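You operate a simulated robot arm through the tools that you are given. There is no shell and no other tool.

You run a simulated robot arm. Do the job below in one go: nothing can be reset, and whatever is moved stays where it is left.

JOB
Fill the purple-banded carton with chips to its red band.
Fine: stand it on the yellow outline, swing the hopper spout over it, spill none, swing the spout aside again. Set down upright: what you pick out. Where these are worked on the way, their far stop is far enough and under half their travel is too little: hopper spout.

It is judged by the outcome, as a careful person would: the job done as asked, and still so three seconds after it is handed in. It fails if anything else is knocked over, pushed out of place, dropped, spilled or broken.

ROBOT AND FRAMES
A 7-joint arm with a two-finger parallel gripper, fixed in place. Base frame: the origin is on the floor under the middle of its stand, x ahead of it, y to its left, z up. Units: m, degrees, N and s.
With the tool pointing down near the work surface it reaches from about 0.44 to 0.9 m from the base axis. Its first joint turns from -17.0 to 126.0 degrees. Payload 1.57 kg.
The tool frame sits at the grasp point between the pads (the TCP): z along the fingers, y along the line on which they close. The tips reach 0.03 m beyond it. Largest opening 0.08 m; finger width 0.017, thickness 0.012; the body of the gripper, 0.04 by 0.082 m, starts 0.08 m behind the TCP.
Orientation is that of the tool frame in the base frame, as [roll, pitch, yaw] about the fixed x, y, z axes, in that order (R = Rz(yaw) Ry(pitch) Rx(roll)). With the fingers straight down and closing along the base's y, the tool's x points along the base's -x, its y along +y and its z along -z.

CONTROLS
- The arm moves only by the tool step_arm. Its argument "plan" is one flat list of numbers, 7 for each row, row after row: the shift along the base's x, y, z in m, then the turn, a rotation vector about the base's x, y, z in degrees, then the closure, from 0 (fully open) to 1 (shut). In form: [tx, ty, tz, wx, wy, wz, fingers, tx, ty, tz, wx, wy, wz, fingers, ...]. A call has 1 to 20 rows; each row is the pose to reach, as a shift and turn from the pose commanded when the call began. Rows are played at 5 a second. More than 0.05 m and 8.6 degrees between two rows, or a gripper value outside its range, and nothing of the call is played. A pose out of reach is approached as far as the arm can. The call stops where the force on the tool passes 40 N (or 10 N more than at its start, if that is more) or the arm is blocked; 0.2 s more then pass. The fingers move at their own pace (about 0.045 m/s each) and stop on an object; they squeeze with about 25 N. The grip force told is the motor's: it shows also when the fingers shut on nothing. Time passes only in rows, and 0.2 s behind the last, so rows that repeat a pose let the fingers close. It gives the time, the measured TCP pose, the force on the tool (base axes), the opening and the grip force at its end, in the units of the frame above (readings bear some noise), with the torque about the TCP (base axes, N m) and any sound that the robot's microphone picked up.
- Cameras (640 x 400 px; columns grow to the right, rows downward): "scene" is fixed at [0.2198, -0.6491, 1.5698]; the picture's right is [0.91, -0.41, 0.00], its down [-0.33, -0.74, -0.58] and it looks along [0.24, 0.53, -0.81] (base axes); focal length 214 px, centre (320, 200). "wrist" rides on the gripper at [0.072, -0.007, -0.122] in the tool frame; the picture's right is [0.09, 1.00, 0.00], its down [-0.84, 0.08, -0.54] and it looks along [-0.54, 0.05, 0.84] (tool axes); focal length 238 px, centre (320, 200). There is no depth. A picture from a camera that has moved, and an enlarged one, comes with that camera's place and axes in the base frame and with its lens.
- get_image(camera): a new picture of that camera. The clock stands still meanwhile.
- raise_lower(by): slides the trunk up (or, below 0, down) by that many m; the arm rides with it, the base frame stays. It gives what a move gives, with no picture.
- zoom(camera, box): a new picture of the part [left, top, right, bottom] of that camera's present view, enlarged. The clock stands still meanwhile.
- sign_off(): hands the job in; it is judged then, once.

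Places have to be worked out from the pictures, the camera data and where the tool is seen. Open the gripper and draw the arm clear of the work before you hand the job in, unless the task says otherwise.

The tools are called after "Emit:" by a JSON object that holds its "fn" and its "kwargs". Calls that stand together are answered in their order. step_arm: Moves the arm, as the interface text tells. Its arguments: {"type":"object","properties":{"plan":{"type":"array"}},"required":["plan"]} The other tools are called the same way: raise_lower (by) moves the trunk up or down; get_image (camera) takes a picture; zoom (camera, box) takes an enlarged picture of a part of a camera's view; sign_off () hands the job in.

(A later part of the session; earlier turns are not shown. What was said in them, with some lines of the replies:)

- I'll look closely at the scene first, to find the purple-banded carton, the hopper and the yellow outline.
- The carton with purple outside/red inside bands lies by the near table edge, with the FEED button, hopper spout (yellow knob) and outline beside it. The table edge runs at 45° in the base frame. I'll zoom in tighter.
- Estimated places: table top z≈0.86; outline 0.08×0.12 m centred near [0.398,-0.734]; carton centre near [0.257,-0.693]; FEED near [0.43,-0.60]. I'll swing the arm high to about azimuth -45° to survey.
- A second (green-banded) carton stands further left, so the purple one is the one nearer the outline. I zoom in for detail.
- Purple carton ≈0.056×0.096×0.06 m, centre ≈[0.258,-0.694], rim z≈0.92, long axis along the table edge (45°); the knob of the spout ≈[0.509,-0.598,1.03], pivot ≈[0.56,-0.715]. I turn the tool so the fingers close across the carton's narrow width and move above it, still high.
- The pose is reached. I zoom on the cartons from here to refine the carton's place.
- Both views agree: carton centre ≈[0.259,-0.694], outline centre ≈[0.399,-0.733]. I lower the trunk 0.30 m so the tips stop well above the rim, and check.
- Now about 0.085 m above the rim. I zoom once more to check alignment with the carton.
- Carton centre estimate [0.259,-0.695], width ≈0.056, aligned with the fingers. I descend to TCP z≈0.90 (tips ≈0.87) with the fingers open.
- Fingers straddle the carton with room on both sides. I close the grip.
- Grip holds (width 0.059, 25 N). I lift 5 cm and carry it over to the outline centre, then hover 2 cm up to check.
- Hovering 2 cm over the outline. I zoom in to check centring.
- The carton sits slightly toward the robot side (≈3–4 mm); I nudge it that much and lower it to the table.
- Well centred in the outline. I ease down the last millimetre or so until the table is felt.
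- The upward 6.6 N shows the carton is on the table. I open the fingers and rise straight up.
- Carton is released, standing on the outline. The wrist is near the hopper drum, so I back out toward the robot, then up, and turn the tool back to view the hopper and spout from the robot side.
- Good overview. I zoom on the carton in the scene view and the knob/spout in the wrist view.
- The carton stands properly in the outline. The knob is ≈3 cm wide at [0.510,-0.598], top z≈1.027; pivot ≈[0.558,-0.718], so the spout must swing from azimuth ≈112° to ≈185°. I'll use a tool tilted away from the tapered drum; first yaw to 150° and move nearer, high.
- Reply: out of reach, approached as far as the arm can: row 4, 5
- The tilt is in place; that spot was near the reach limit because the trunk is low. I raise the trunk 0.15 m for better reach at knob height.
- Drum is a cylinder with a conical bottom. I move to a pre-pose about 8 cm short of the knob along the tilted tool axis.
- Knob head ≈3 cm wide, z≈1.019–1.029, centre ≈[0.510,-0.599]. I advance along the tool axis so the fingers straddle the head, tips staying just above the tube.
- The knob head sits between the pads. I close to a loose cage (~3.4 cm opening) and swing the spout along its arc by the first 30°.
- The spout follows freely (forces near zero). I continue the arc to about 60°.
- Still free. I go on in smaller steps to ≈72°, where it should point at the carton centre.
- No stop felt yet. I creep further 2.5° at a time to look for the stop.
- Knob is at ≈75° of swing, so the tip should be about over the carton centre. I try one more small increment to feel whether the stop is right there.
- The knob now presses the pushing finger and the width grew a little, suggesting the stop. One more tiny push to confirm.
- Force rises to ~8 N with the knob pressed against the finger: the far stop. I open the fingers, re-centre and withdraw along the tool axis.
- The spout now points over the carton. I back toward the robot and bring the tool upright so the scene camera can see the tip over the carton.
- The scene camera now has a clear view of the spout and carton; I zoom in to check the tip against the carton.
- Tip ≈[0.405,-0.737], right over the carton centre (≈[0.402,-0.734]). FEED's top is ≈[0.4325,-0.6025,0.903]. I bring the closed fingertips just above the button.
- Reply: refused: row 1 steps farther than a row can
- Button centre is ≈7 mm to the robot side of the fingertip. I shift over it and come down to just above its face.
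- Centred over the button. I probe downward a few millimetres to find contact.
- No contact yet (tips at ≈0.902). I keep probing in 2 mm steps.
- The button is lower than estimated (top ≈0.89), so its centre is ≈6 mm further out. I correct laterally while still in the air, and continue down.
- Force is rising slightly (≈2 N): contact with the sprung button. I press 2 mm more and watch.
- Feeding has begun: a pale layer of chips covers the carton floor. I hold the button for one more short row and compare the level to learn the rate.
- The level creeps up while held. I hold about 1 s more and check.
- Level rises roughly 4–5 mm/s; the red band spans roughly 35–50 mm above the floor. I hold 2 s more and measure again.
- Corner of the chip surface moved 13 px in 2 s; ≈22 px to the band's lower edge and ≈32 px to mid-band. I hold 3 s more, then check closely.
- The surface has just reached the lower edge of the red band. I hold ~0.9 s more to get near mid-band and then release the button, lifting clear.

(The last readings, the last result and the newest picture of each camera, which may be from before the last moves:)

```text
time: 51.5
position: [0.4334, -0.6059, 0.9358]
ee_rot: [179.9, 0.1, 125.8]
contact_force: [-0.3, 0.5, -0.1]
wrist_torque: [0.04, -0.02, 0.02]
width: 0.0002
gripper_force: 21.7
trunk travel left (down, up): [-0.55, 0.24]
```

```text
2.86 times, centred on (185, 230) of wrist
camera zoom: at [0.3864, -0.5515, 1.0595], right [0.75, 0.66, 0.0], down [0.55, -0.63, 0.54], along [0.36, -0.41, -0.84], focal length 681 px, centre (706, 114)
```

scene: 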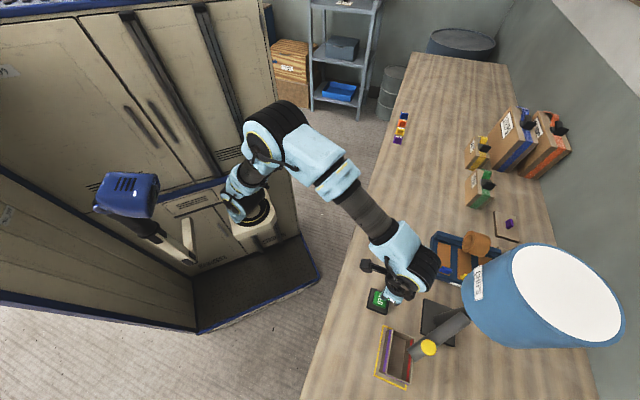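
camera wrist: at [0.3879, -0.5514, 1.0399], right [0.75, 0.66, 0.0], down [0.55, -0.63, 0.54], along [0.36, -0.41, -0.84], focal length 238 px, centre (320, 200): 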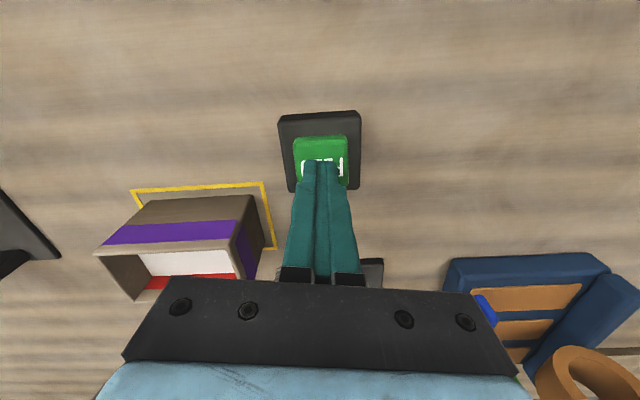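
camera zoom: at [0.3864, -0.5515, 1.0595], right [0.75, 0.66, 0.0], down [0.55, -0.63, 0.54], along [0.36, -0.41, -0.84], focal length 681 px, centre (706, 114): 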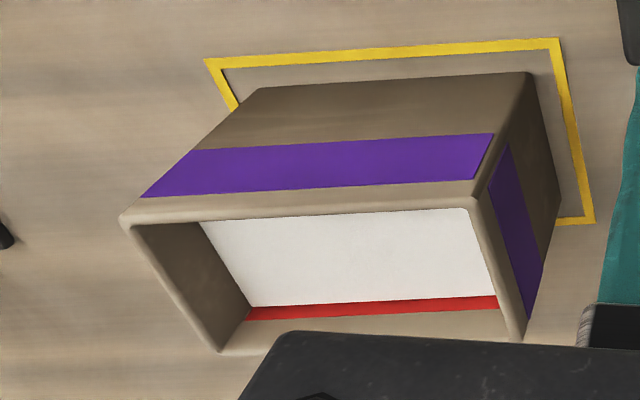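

The chips now stand about mid-way up the red band and feeding has stopped. I lift away from the button and retrace to the tilted pose near the knob, checking the level again on the way.

Emit:
{"fn": "step_arm", "kwargs": {"plan": [-0.01, 0.005, 0.04, 0, 0, 0, 1, -0.03, 0.01, 0.08, 0, 0, 0, 1, -0.05, 0.01, 0.12, 0, 0, 8, 0.7, -0.07, 0.008, 0.16, 0, 0, 16, 0.3, -0.083, 0.005, 0.195, 0, 0, 24, 0.3, -0.083, 0.005, 0.22, 0, 0, 24, 0.3]}}

Emit:
{"fn": "zoom", "kwargs": {"camera": "scene", "box": [385, 320, 440, 360]}}

Emit:
{"fn": "zoom", "kwargs": {"camera": "scene", "box": [360, 300, 500, 400]}}

```text
time: 53.0
position: [0.3509, -0.5998, 1.1572]
ee_rot: [-179.9, -0.2, 150.0]
contact_force: [0.2, 0.3, -0.7]
wrist_torque: [0.02, -0.01, 0.02]
width: 0.056
gripper_force: 0.1
trunk travel left (down, up): [-0.55, 0.24]
```

```text
10.00 times, centred on (412, 340) of scene
camera zoom: at [0.2198, -0.6491, 1.5698], right [0.91, -0.41, 0.0], down [-0.33, -0.74, -0.58], along [0.24, 0.53, -0.81], focal length 2145 px, centre (-605, -1200)
```

zoom: 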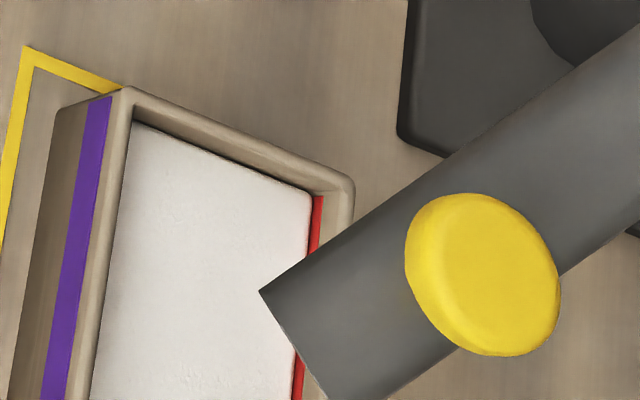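

```text
4.00 times, centred on (430, 350) of scene
camera zoom: at [0.2198, -0.6491, 1.5698], right [0.91, -0.41, 0.0], down [-0.33, -0.74, -0.58], along [0.24, 0.53, -0.81], focal length 858 px, centre (-120, -400)
```

zoom: 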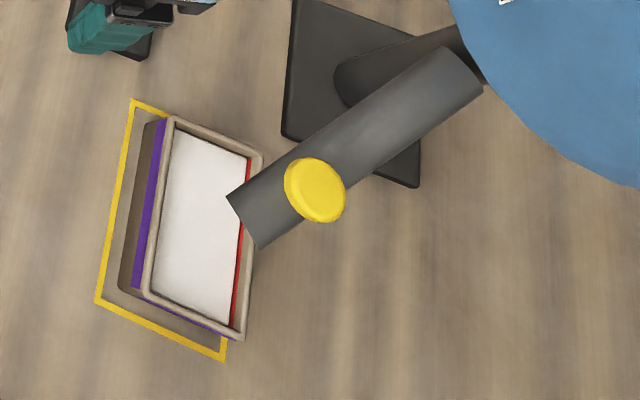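

The level is steady in the band. Now I tilt the tool again and move back in line with the knob (now ≈[0.4315,-0.731]).

Emit:
{"fn": "step_arm", "kwargs": {"plan": [0.004, -0.024, 0, -3.75, -6.495, 0, 0.3, 0.008, -0.048, 0, -7.5, -12.99, 0, 0.3, 0.012, -0.073, 0, -11.25, -19.485, 0, 0.3, 0.0165, -0.096, 0, -15, -25.98, 0, 0.3, 0.0165, -0.096, 0, -15, -25.98, 0, 0.3]}}

Emit:
{"fn": "get_image", "kwargs": {"camera": "wrist"}}

Emit:
{"fn": "zoom", "kwargs": {"camera": "wrist", "box": [240, 60, 400, 180]}}

```text
time: 54.1
position: [0.3677, -0.6982, 1.1581]
ee_rot: [179.8, 30.0, 149.8]
contact_force: [-0.7, 0.8, -0.2]
wrist_torque: [-0.05, -0.01, -0.02]
width: 0.056
gripper_force: 0.1
trunk travel left (down, up): [-0.55, 0.24]
```

```text
taken
camera wrist: at [0.2584, -0.641, 1.2281], right [0.43, 0.9, -0.04], down [0.43, -0.16, 0.89], along [0.79, -0.4, -0.46], focal length 238 px, centre (320, 200)
```

wrist: 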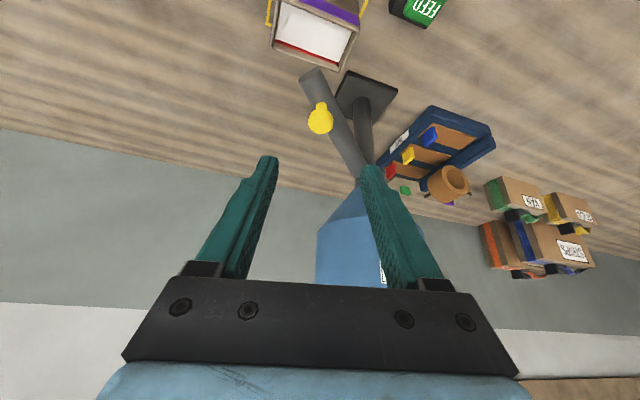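

```text
3.33 times, centred on (320, 120) of wrist
camera zoom: at [0.2584, -0.641, 1.2281], right [0.43, 0.9, -0.04], down [0.43, -0.16, 0.89], along [0.79, -0.4, -0.46], focal length 794 px, centre (320, 467)
```

zoom: 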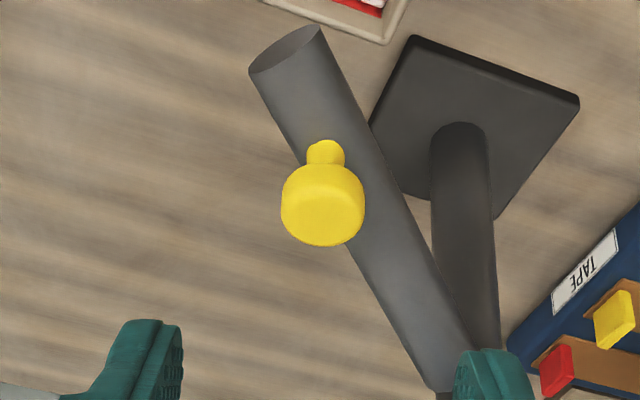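

Knob seen in line; the straddling TCP should be ≈[0.4234,-0.7305,1.039]. I advance along the tool axis with fingers open to 5.6 cm.

Emit:
{"fn": "step_arm", "kwargs": {"plan": [0.0111, -0.0065, -0.0238, 0, 0, 0, 0.3, 0.0223, -0.0129, -0.0476, 0, 0, 0, 0.3, 0.0334, -0.0194, -0.0714, 0, 0, 0, 0.3, 0.0446, -0.0258, -0.0952, 0, 0, 0, 0.3, 0.0557, -0.0323, -0.119, 0, 0, 0, 0.3, 0.0557, -0.0323, -0.119, 0, 0, 0, 0.3]}}

Emit:
{"fn": "zoom", "kwargs": {"camera": "wrist", "box": [230, 100, 410, 230]}}

Emit:
{"fn": "get_image", "kwargs": {"camera": "scene"}}

```text
time: 55.5
position: [0.4215, -0.7281, 1.0378]
ee_rot: [179.8, 29.9, 149.9]
contact_force: [0.4, 0.5, 0.1]
wrist_torque: [0.03, 0.0, 0.01]
width: 0.0558
gripper_force: 0.0
trunk travel left (down, up): [-0.55, 0.24]
```

```text
3.08 times, centred on (320, 165) of wrist
camera zoom: at [0.3128, -0.6716, 1.1091], right [0.43, 0.9, -0.04], down [0.43, -0.16, 0.89], along [0.79, -0.4, -0.46], focal length 733 px, centre (320, 308)
```

zoom: 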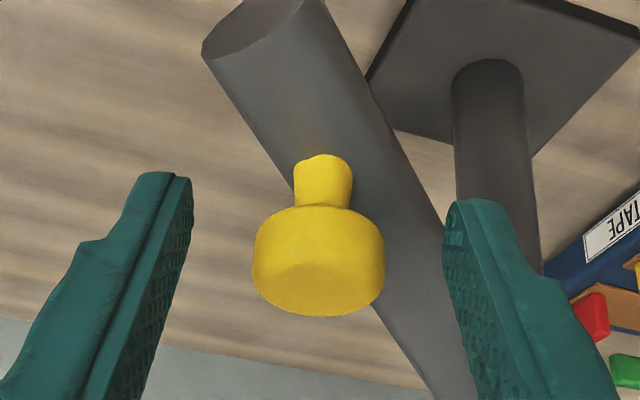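

```text
taken
```

scene: 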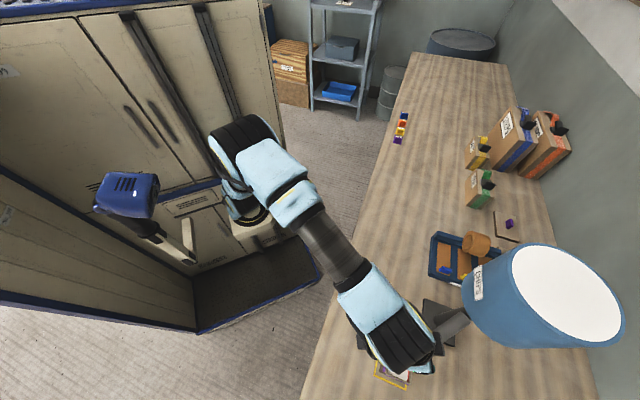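

The knob is between the pads, slightly toward the drum side. I shift ~3 mm, close to the loose cage, and swing the spout back the first ~30°.

Emit:
{"fn": "step_arm", "kwargs": {"plan": [0.003, -0.0017, 0.001, 0, 0, 0, 0.45, 0.003, -0.0017, 0.001, 0, 0, 0, 0.58, 0.003, -0.0017, 0.001, 0, 0, 0, 0.58, 0.0024, 0.0072, 0.001, 0, 0, 0, 0.58, 0.0025, 0.0184, 0.001, 0, 0, 0, 0.58, 0.0036, 0.0296, 0.001, 0, 0, 0, 0.58, 0.0056, 0.0406, 0.001, 0, 0, 0, 0.58, 0.0086, 0.0514, 0.001, 0, 0, 0, 0.58, 0.0125, 0.0618, 0.001, 0, 0, 0, 0.58]}}

Emit:
{"fn": "get_image", "kwargs": {"camera": "wrist"}}

Emit:
{"fn": "get_image", "kwargs": {"camera": "scene"}}

```text
time: 57.5
position: [0.436, -0.6678, 1.0393]
ee_rot: [179.9, 30.1, 149.7]
contact_force: [-0.3, 0.5, -1.2]
wrist_torque: [0.01, 0.01, -0.01]
width: 0.0337
gripper_force: 0.1
trunk travel left (down, up): [-0.55, 0.24]
```

```text
taken
camera wrist: at [0.3262, -0.6115, 1.1093], right [0.43, 0.9, -0.04], down [0.43, -0.16, 0.89], along [0.79, -0.4, -0.46], focal length 238 px, centre (320, 200)
```

wrist: 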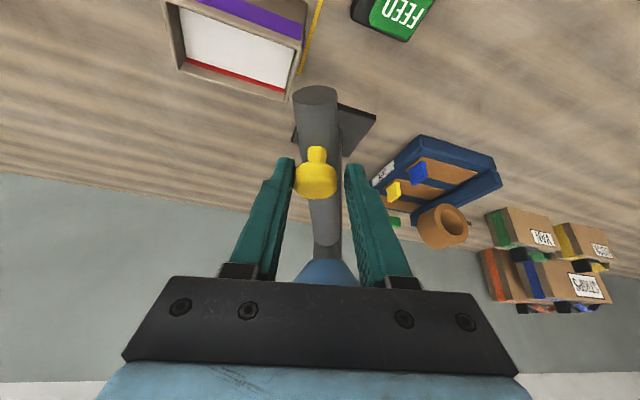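

```text
taken
```

scene: 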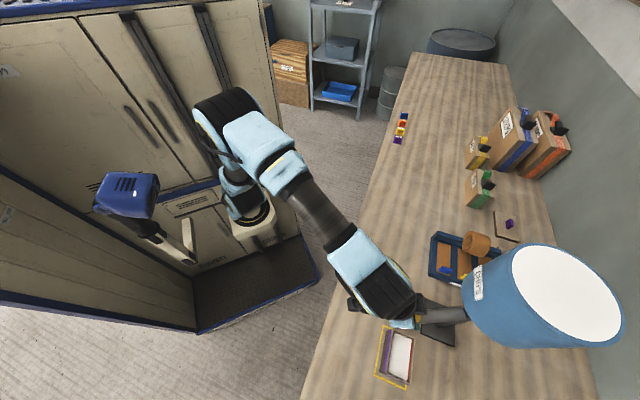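

Swinging back freely. I continue to about 10° from the original position.

Emit:
{"fn": "step_arm", "kwargs": {"plan": [0.0049, 0.0101, 0, 0, 0, 0, 0.58, 0.0105, 0.0198, 0, 0, 0, 0, 0.58, 0.017, 0.0289, 0, 0, 0, 0, 0.58, 0.0243, 0.0374, 0, 0, 0, 0, 0.58, 0.0323, 0.0452, 0, 0, 0, 0, 0.58, 0.0409, 0.0524, 0, 0, 0, 0, 0.58, 0.0502, 0.0587, 0, 0, 0, 0, 0.58]}}

Emit:
{"fn": "get_image", "kwargs": {"camera": "wrist"}}

Emit:
{"fn": "get_image", "kwargs": {"camera": "scene"}}

```text
time: 59.1
position: [0.4865, -0.6077, 1.04]
ee_rot: [179.9, 30.1, 149.8]
contact_force: [0.1, 0.1, 0.2]
wrist_torque: [0.01, 0.02, 0.02]
width: 0.0335
gripper_force: 0.0
trunk travel left (down, up): [-0.55, 0.24]
```

```text
taken
camera wrist: at [0.3773, -0.5524, 1.1099], right [0.43, 0.9, -0.04], down [0.43, -0.16, 0.89], along [0.79, -0.4, -0.46], focal length 238 px, centre (320, 200)
```

wrist: 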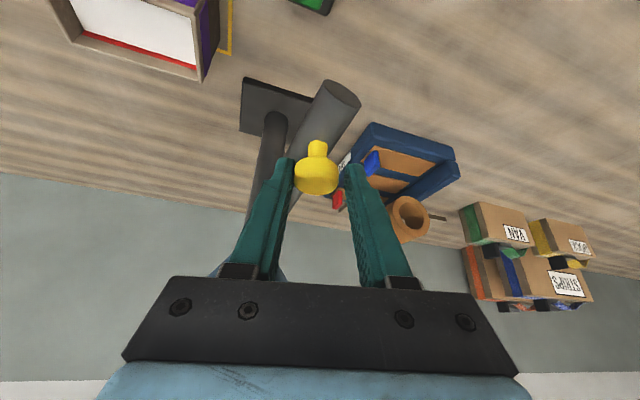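

```text
taken
```

scene: 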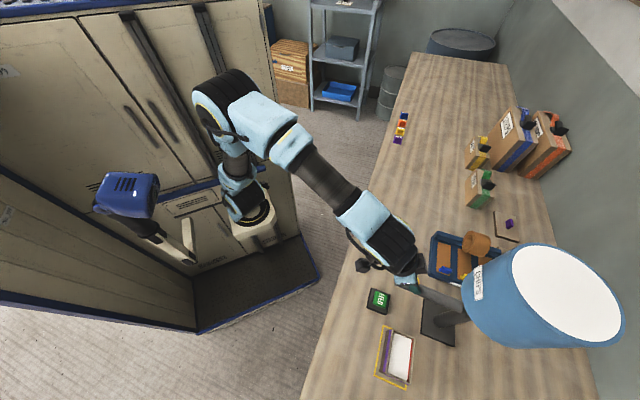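

Emit:
{"fn": "step_arm", "kwargs": {"plan": [0.0048, 0.0028, 0, 0, 0, 0, 0.58, 0.0097, 0.0055, 0, 0, 0, 0, 0.58, 0.0148, 0.0079, 0, 0, 0, 0, 0.58, 0.0199, 0.0101, 0, 0, 0, 0, 0.58, 0.0225, 0.0111, 0, 0, 0, 0, 0.58]}}

Emit:
{"fn": "get_image", "kwargs": {"camera": "wrist"}}

Emit:
{"fn": "get_image", "kwargs": {"camera": "scene"}}

```text
time: 60.4
position: [0.5083, -0.5968, 1.0394]
ee_rot: [179.9, 30.0, 149.9]
contact_force: [-1.5, 1.5, 1.3]
wrist_torque: [-0.02, 0.06, -0.07]
width: 0.034
gripper_force: 0.2
trunk travel left (down, up): [-0.55, 0.24]
```

```text
taken
camera wrist: at [0.3998, -0.5413, 1.1092], right [0.43, 0.9, -0.04], down [0.43, -0.16, 0.89], along [0.79, -0.4, -0.46], focal length 238 px, centre (320, 200)
```

wrist: 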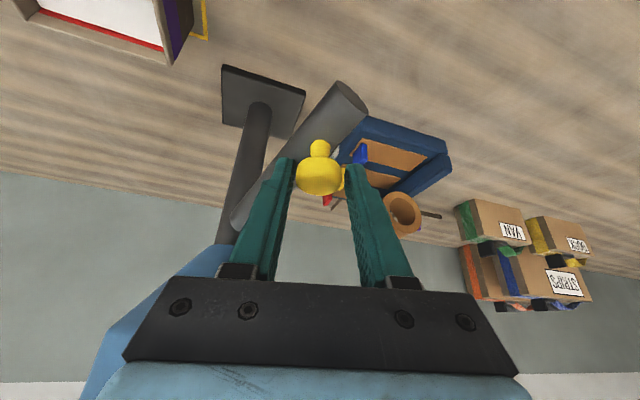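

```text
taken
```

scene: 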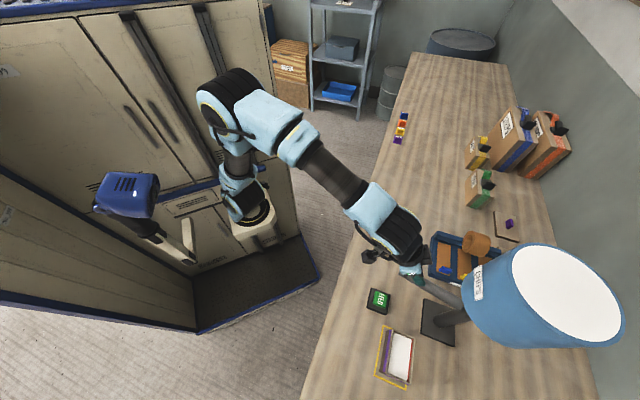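

The spout is back at its original place (light contact at its stop). I open the fingers and withdraw along the tool axis.

Emit:
{"fn": "step_arm", "kwargs": {"plan": [0, 0, 0, 0, 0, 0, 0.25, 0, 0, 0, 0, 0, 0, 0.25, 0, 0, 0, 0, 0, 0, 0.25, -0.0108, 0.0063, 0.0216, 0, 0, 0, 0.25, -0.0217, 0.0126, 0.0433, 0, 0, 0, 0.25, -0.0347, 0.0201, 0.0692, 0, 0, 0, 0.25, -0.0477, 0.0277, 0.0952, 0, 0, 0, 0.25, -0.0651, 0.0377, 0.1298, 0, 0, 0, 0.25]}}

Emit:
{"fn": "get_image", "kwargs": {"camera": "scene"}}

Emit:
{"fn": "get_image", "kwargs": {"camera": "wrist"}}

```text
time: 62.1
position: [0.4431, -0.5599, 1.1668]
ee_rot: [179.9, 29.8, 149.8]
contact_force: [0.3, -0.9, 0.5]
wrist_torque: [0.0, 0.02, -0.02]
width: 0.0599
gripper_force: 0.1
trunk travel left (down, up): [-0.55, 0.24]
```

```text
taken
```

scene: 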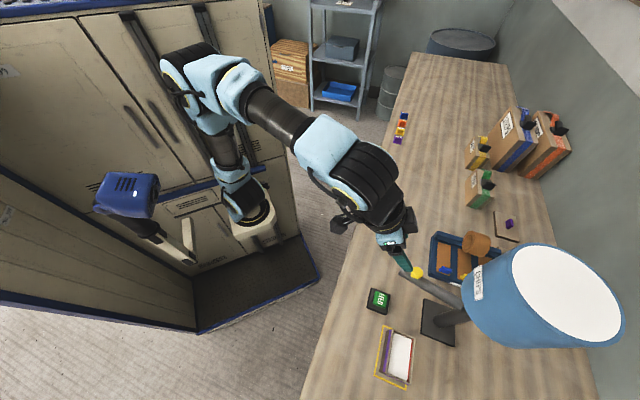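

```text
taken
camera wrist: at [0.3347, -0.5027, 1.2375], right [0.43, 0.9, -0.04], down [0.43, -0.16, 0.89], along [0.79, -0.4, -0.46], focal length 238 px, centre (320, 200)
```

wrist: 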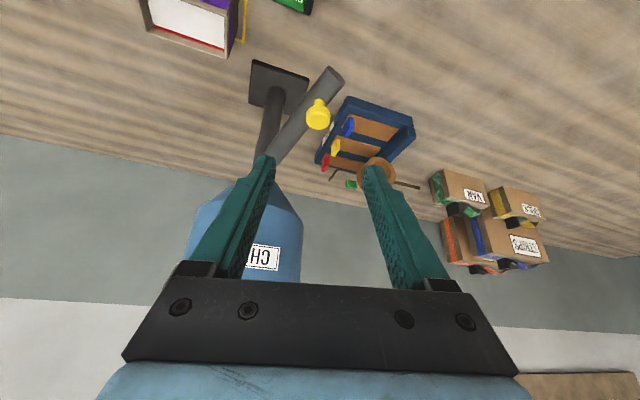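

The spout is aside as at the start (knob back at the same pixel). I bring the tool upright and draw the arm back from the work, opening the gripper.

Emit:
{"fn": "step_arm", "kwargs": {"plan": [-0.028, 0.036, 0.01, 3.75, 6.495, 0, 0.1, -0.056, 0.072, 0.02, 7.5, 12.99, 0, 0, -0.084, 0.108, 0.03, 11.25, 19.485, 0, 0, -0.11, 0.144, 0.04, 15, 25.98, 0, 0, -0.11, 0.18, 0.05, 15, 25.98, 0, 0, -0.11, 0.21, 0.06, 15, 25.98, 0, 0, -0.11, 0.24, 0.07, 15, 25.98, 0, 0]}}

Emit:
{"fn": "get_image", "kwargs": {"camera": "scene"}}

Emit:
{"fn": "zoom", "kwargs": {"camera": "scene", "box": [360, 310, 470, 400]}}

Emit:
{"fn": "zoom", "kwargs": {"camera": "scene", "box": [300, 220, 640, 400]}}

Emit:
{"fn": "get_image", "kwargs": {"camera": "wrist"}}

```text
time: 63.8
position: [0.334, -0.3248, 1.2352]
ee_rot: [180.0, -0.1, 149.9]
contact_force: [-0.2, 0.3, 0.4]
wrist_torque: [-0.04, -0.04, 0.02]
width: 0.0797
gripper_force: 0.0
out of reach, approached as far as the arm can: row 7
trunk travel left (down, up): [-0.55, 0.24]
```

```text
taken
```

scene: 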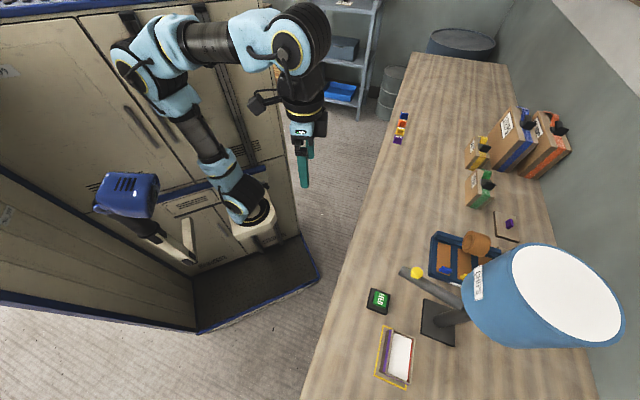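

```text
4.44 times, centred on (415, 355) of scene
camera zoom: at [0.2198, -0.6491, 1.5698], right [0.91, -0.41, 0.0], down [-0.33, -0.74, -0.58], along [0.24, 0.53, -0.81], focal length 953 px, centre (-102, -489)
```

zoom: 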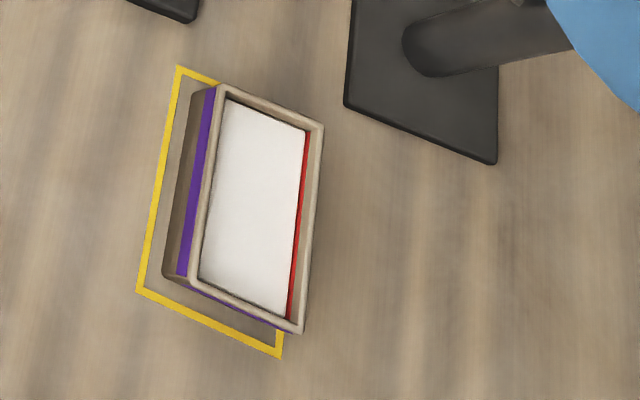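

```text
1.88 times, centred on (470, 310) of scene
camera zoom: at [0.2198, -0.6491, 1.5698], right [0.91, -0.41, 0.0], down [-0.33, -0.74, -0.58], along [0.24, 0.53, -0.81], focal length 404 px, centre (38, -7)
```

zoom: 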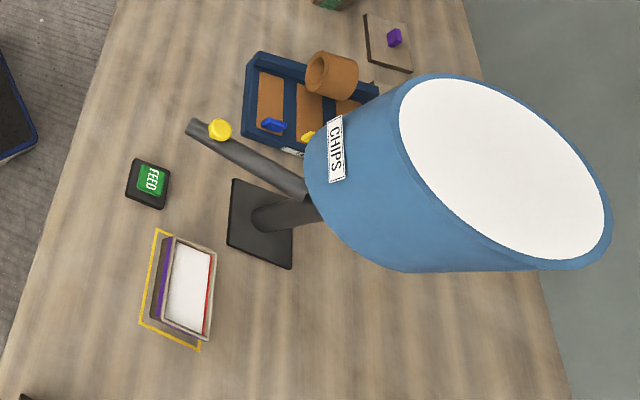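

```text
taken
camera wrist: at [0.2706, -0.2945, 1.3574], right [0.42, 0.91, 0.0], down [0.76, -0.36, 0.54], along [0.49, -0.23, -0.84], focal length 238 px, centre (320, 200)
```

wrist: 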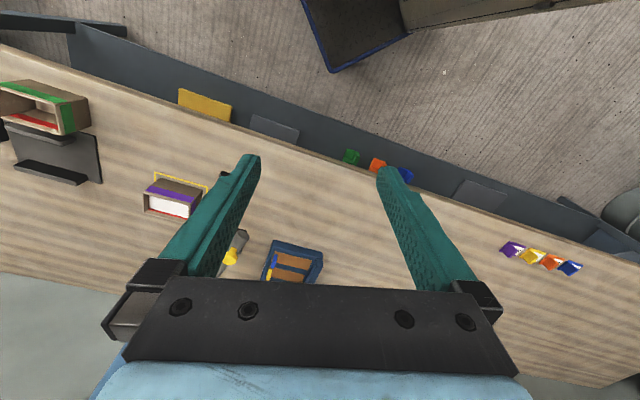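

All looks right. The purple-banded carton stands upright inside the yellow outline with chips mid-way up its red band. Nothing is spilled, the spout is back aside, and the arm is clear with the gripper open. I hand the job in.

Emit:
{"fn": "sign_off", "kwargs": {}}

```text
The job is handed in.
```

The purple-banded carton is filled with chips to about the middle of its red band, and I've handed the job in.

- **Carton:** it stands upright inside the yellow outline. I moved it there from near the table edge before filling.
- **Spout:** I swung it over the carton until it met its far stop, then swung it back to where it was at the start.
- **Chips:** I held the FEED button for about eight seconds. The level stayed steady after I let go, and the final pictures show no chips on the table.
- **Surroundings:** the final pictures show nothing else knocked over or out of place. The arm is drawn back with the gripper open.
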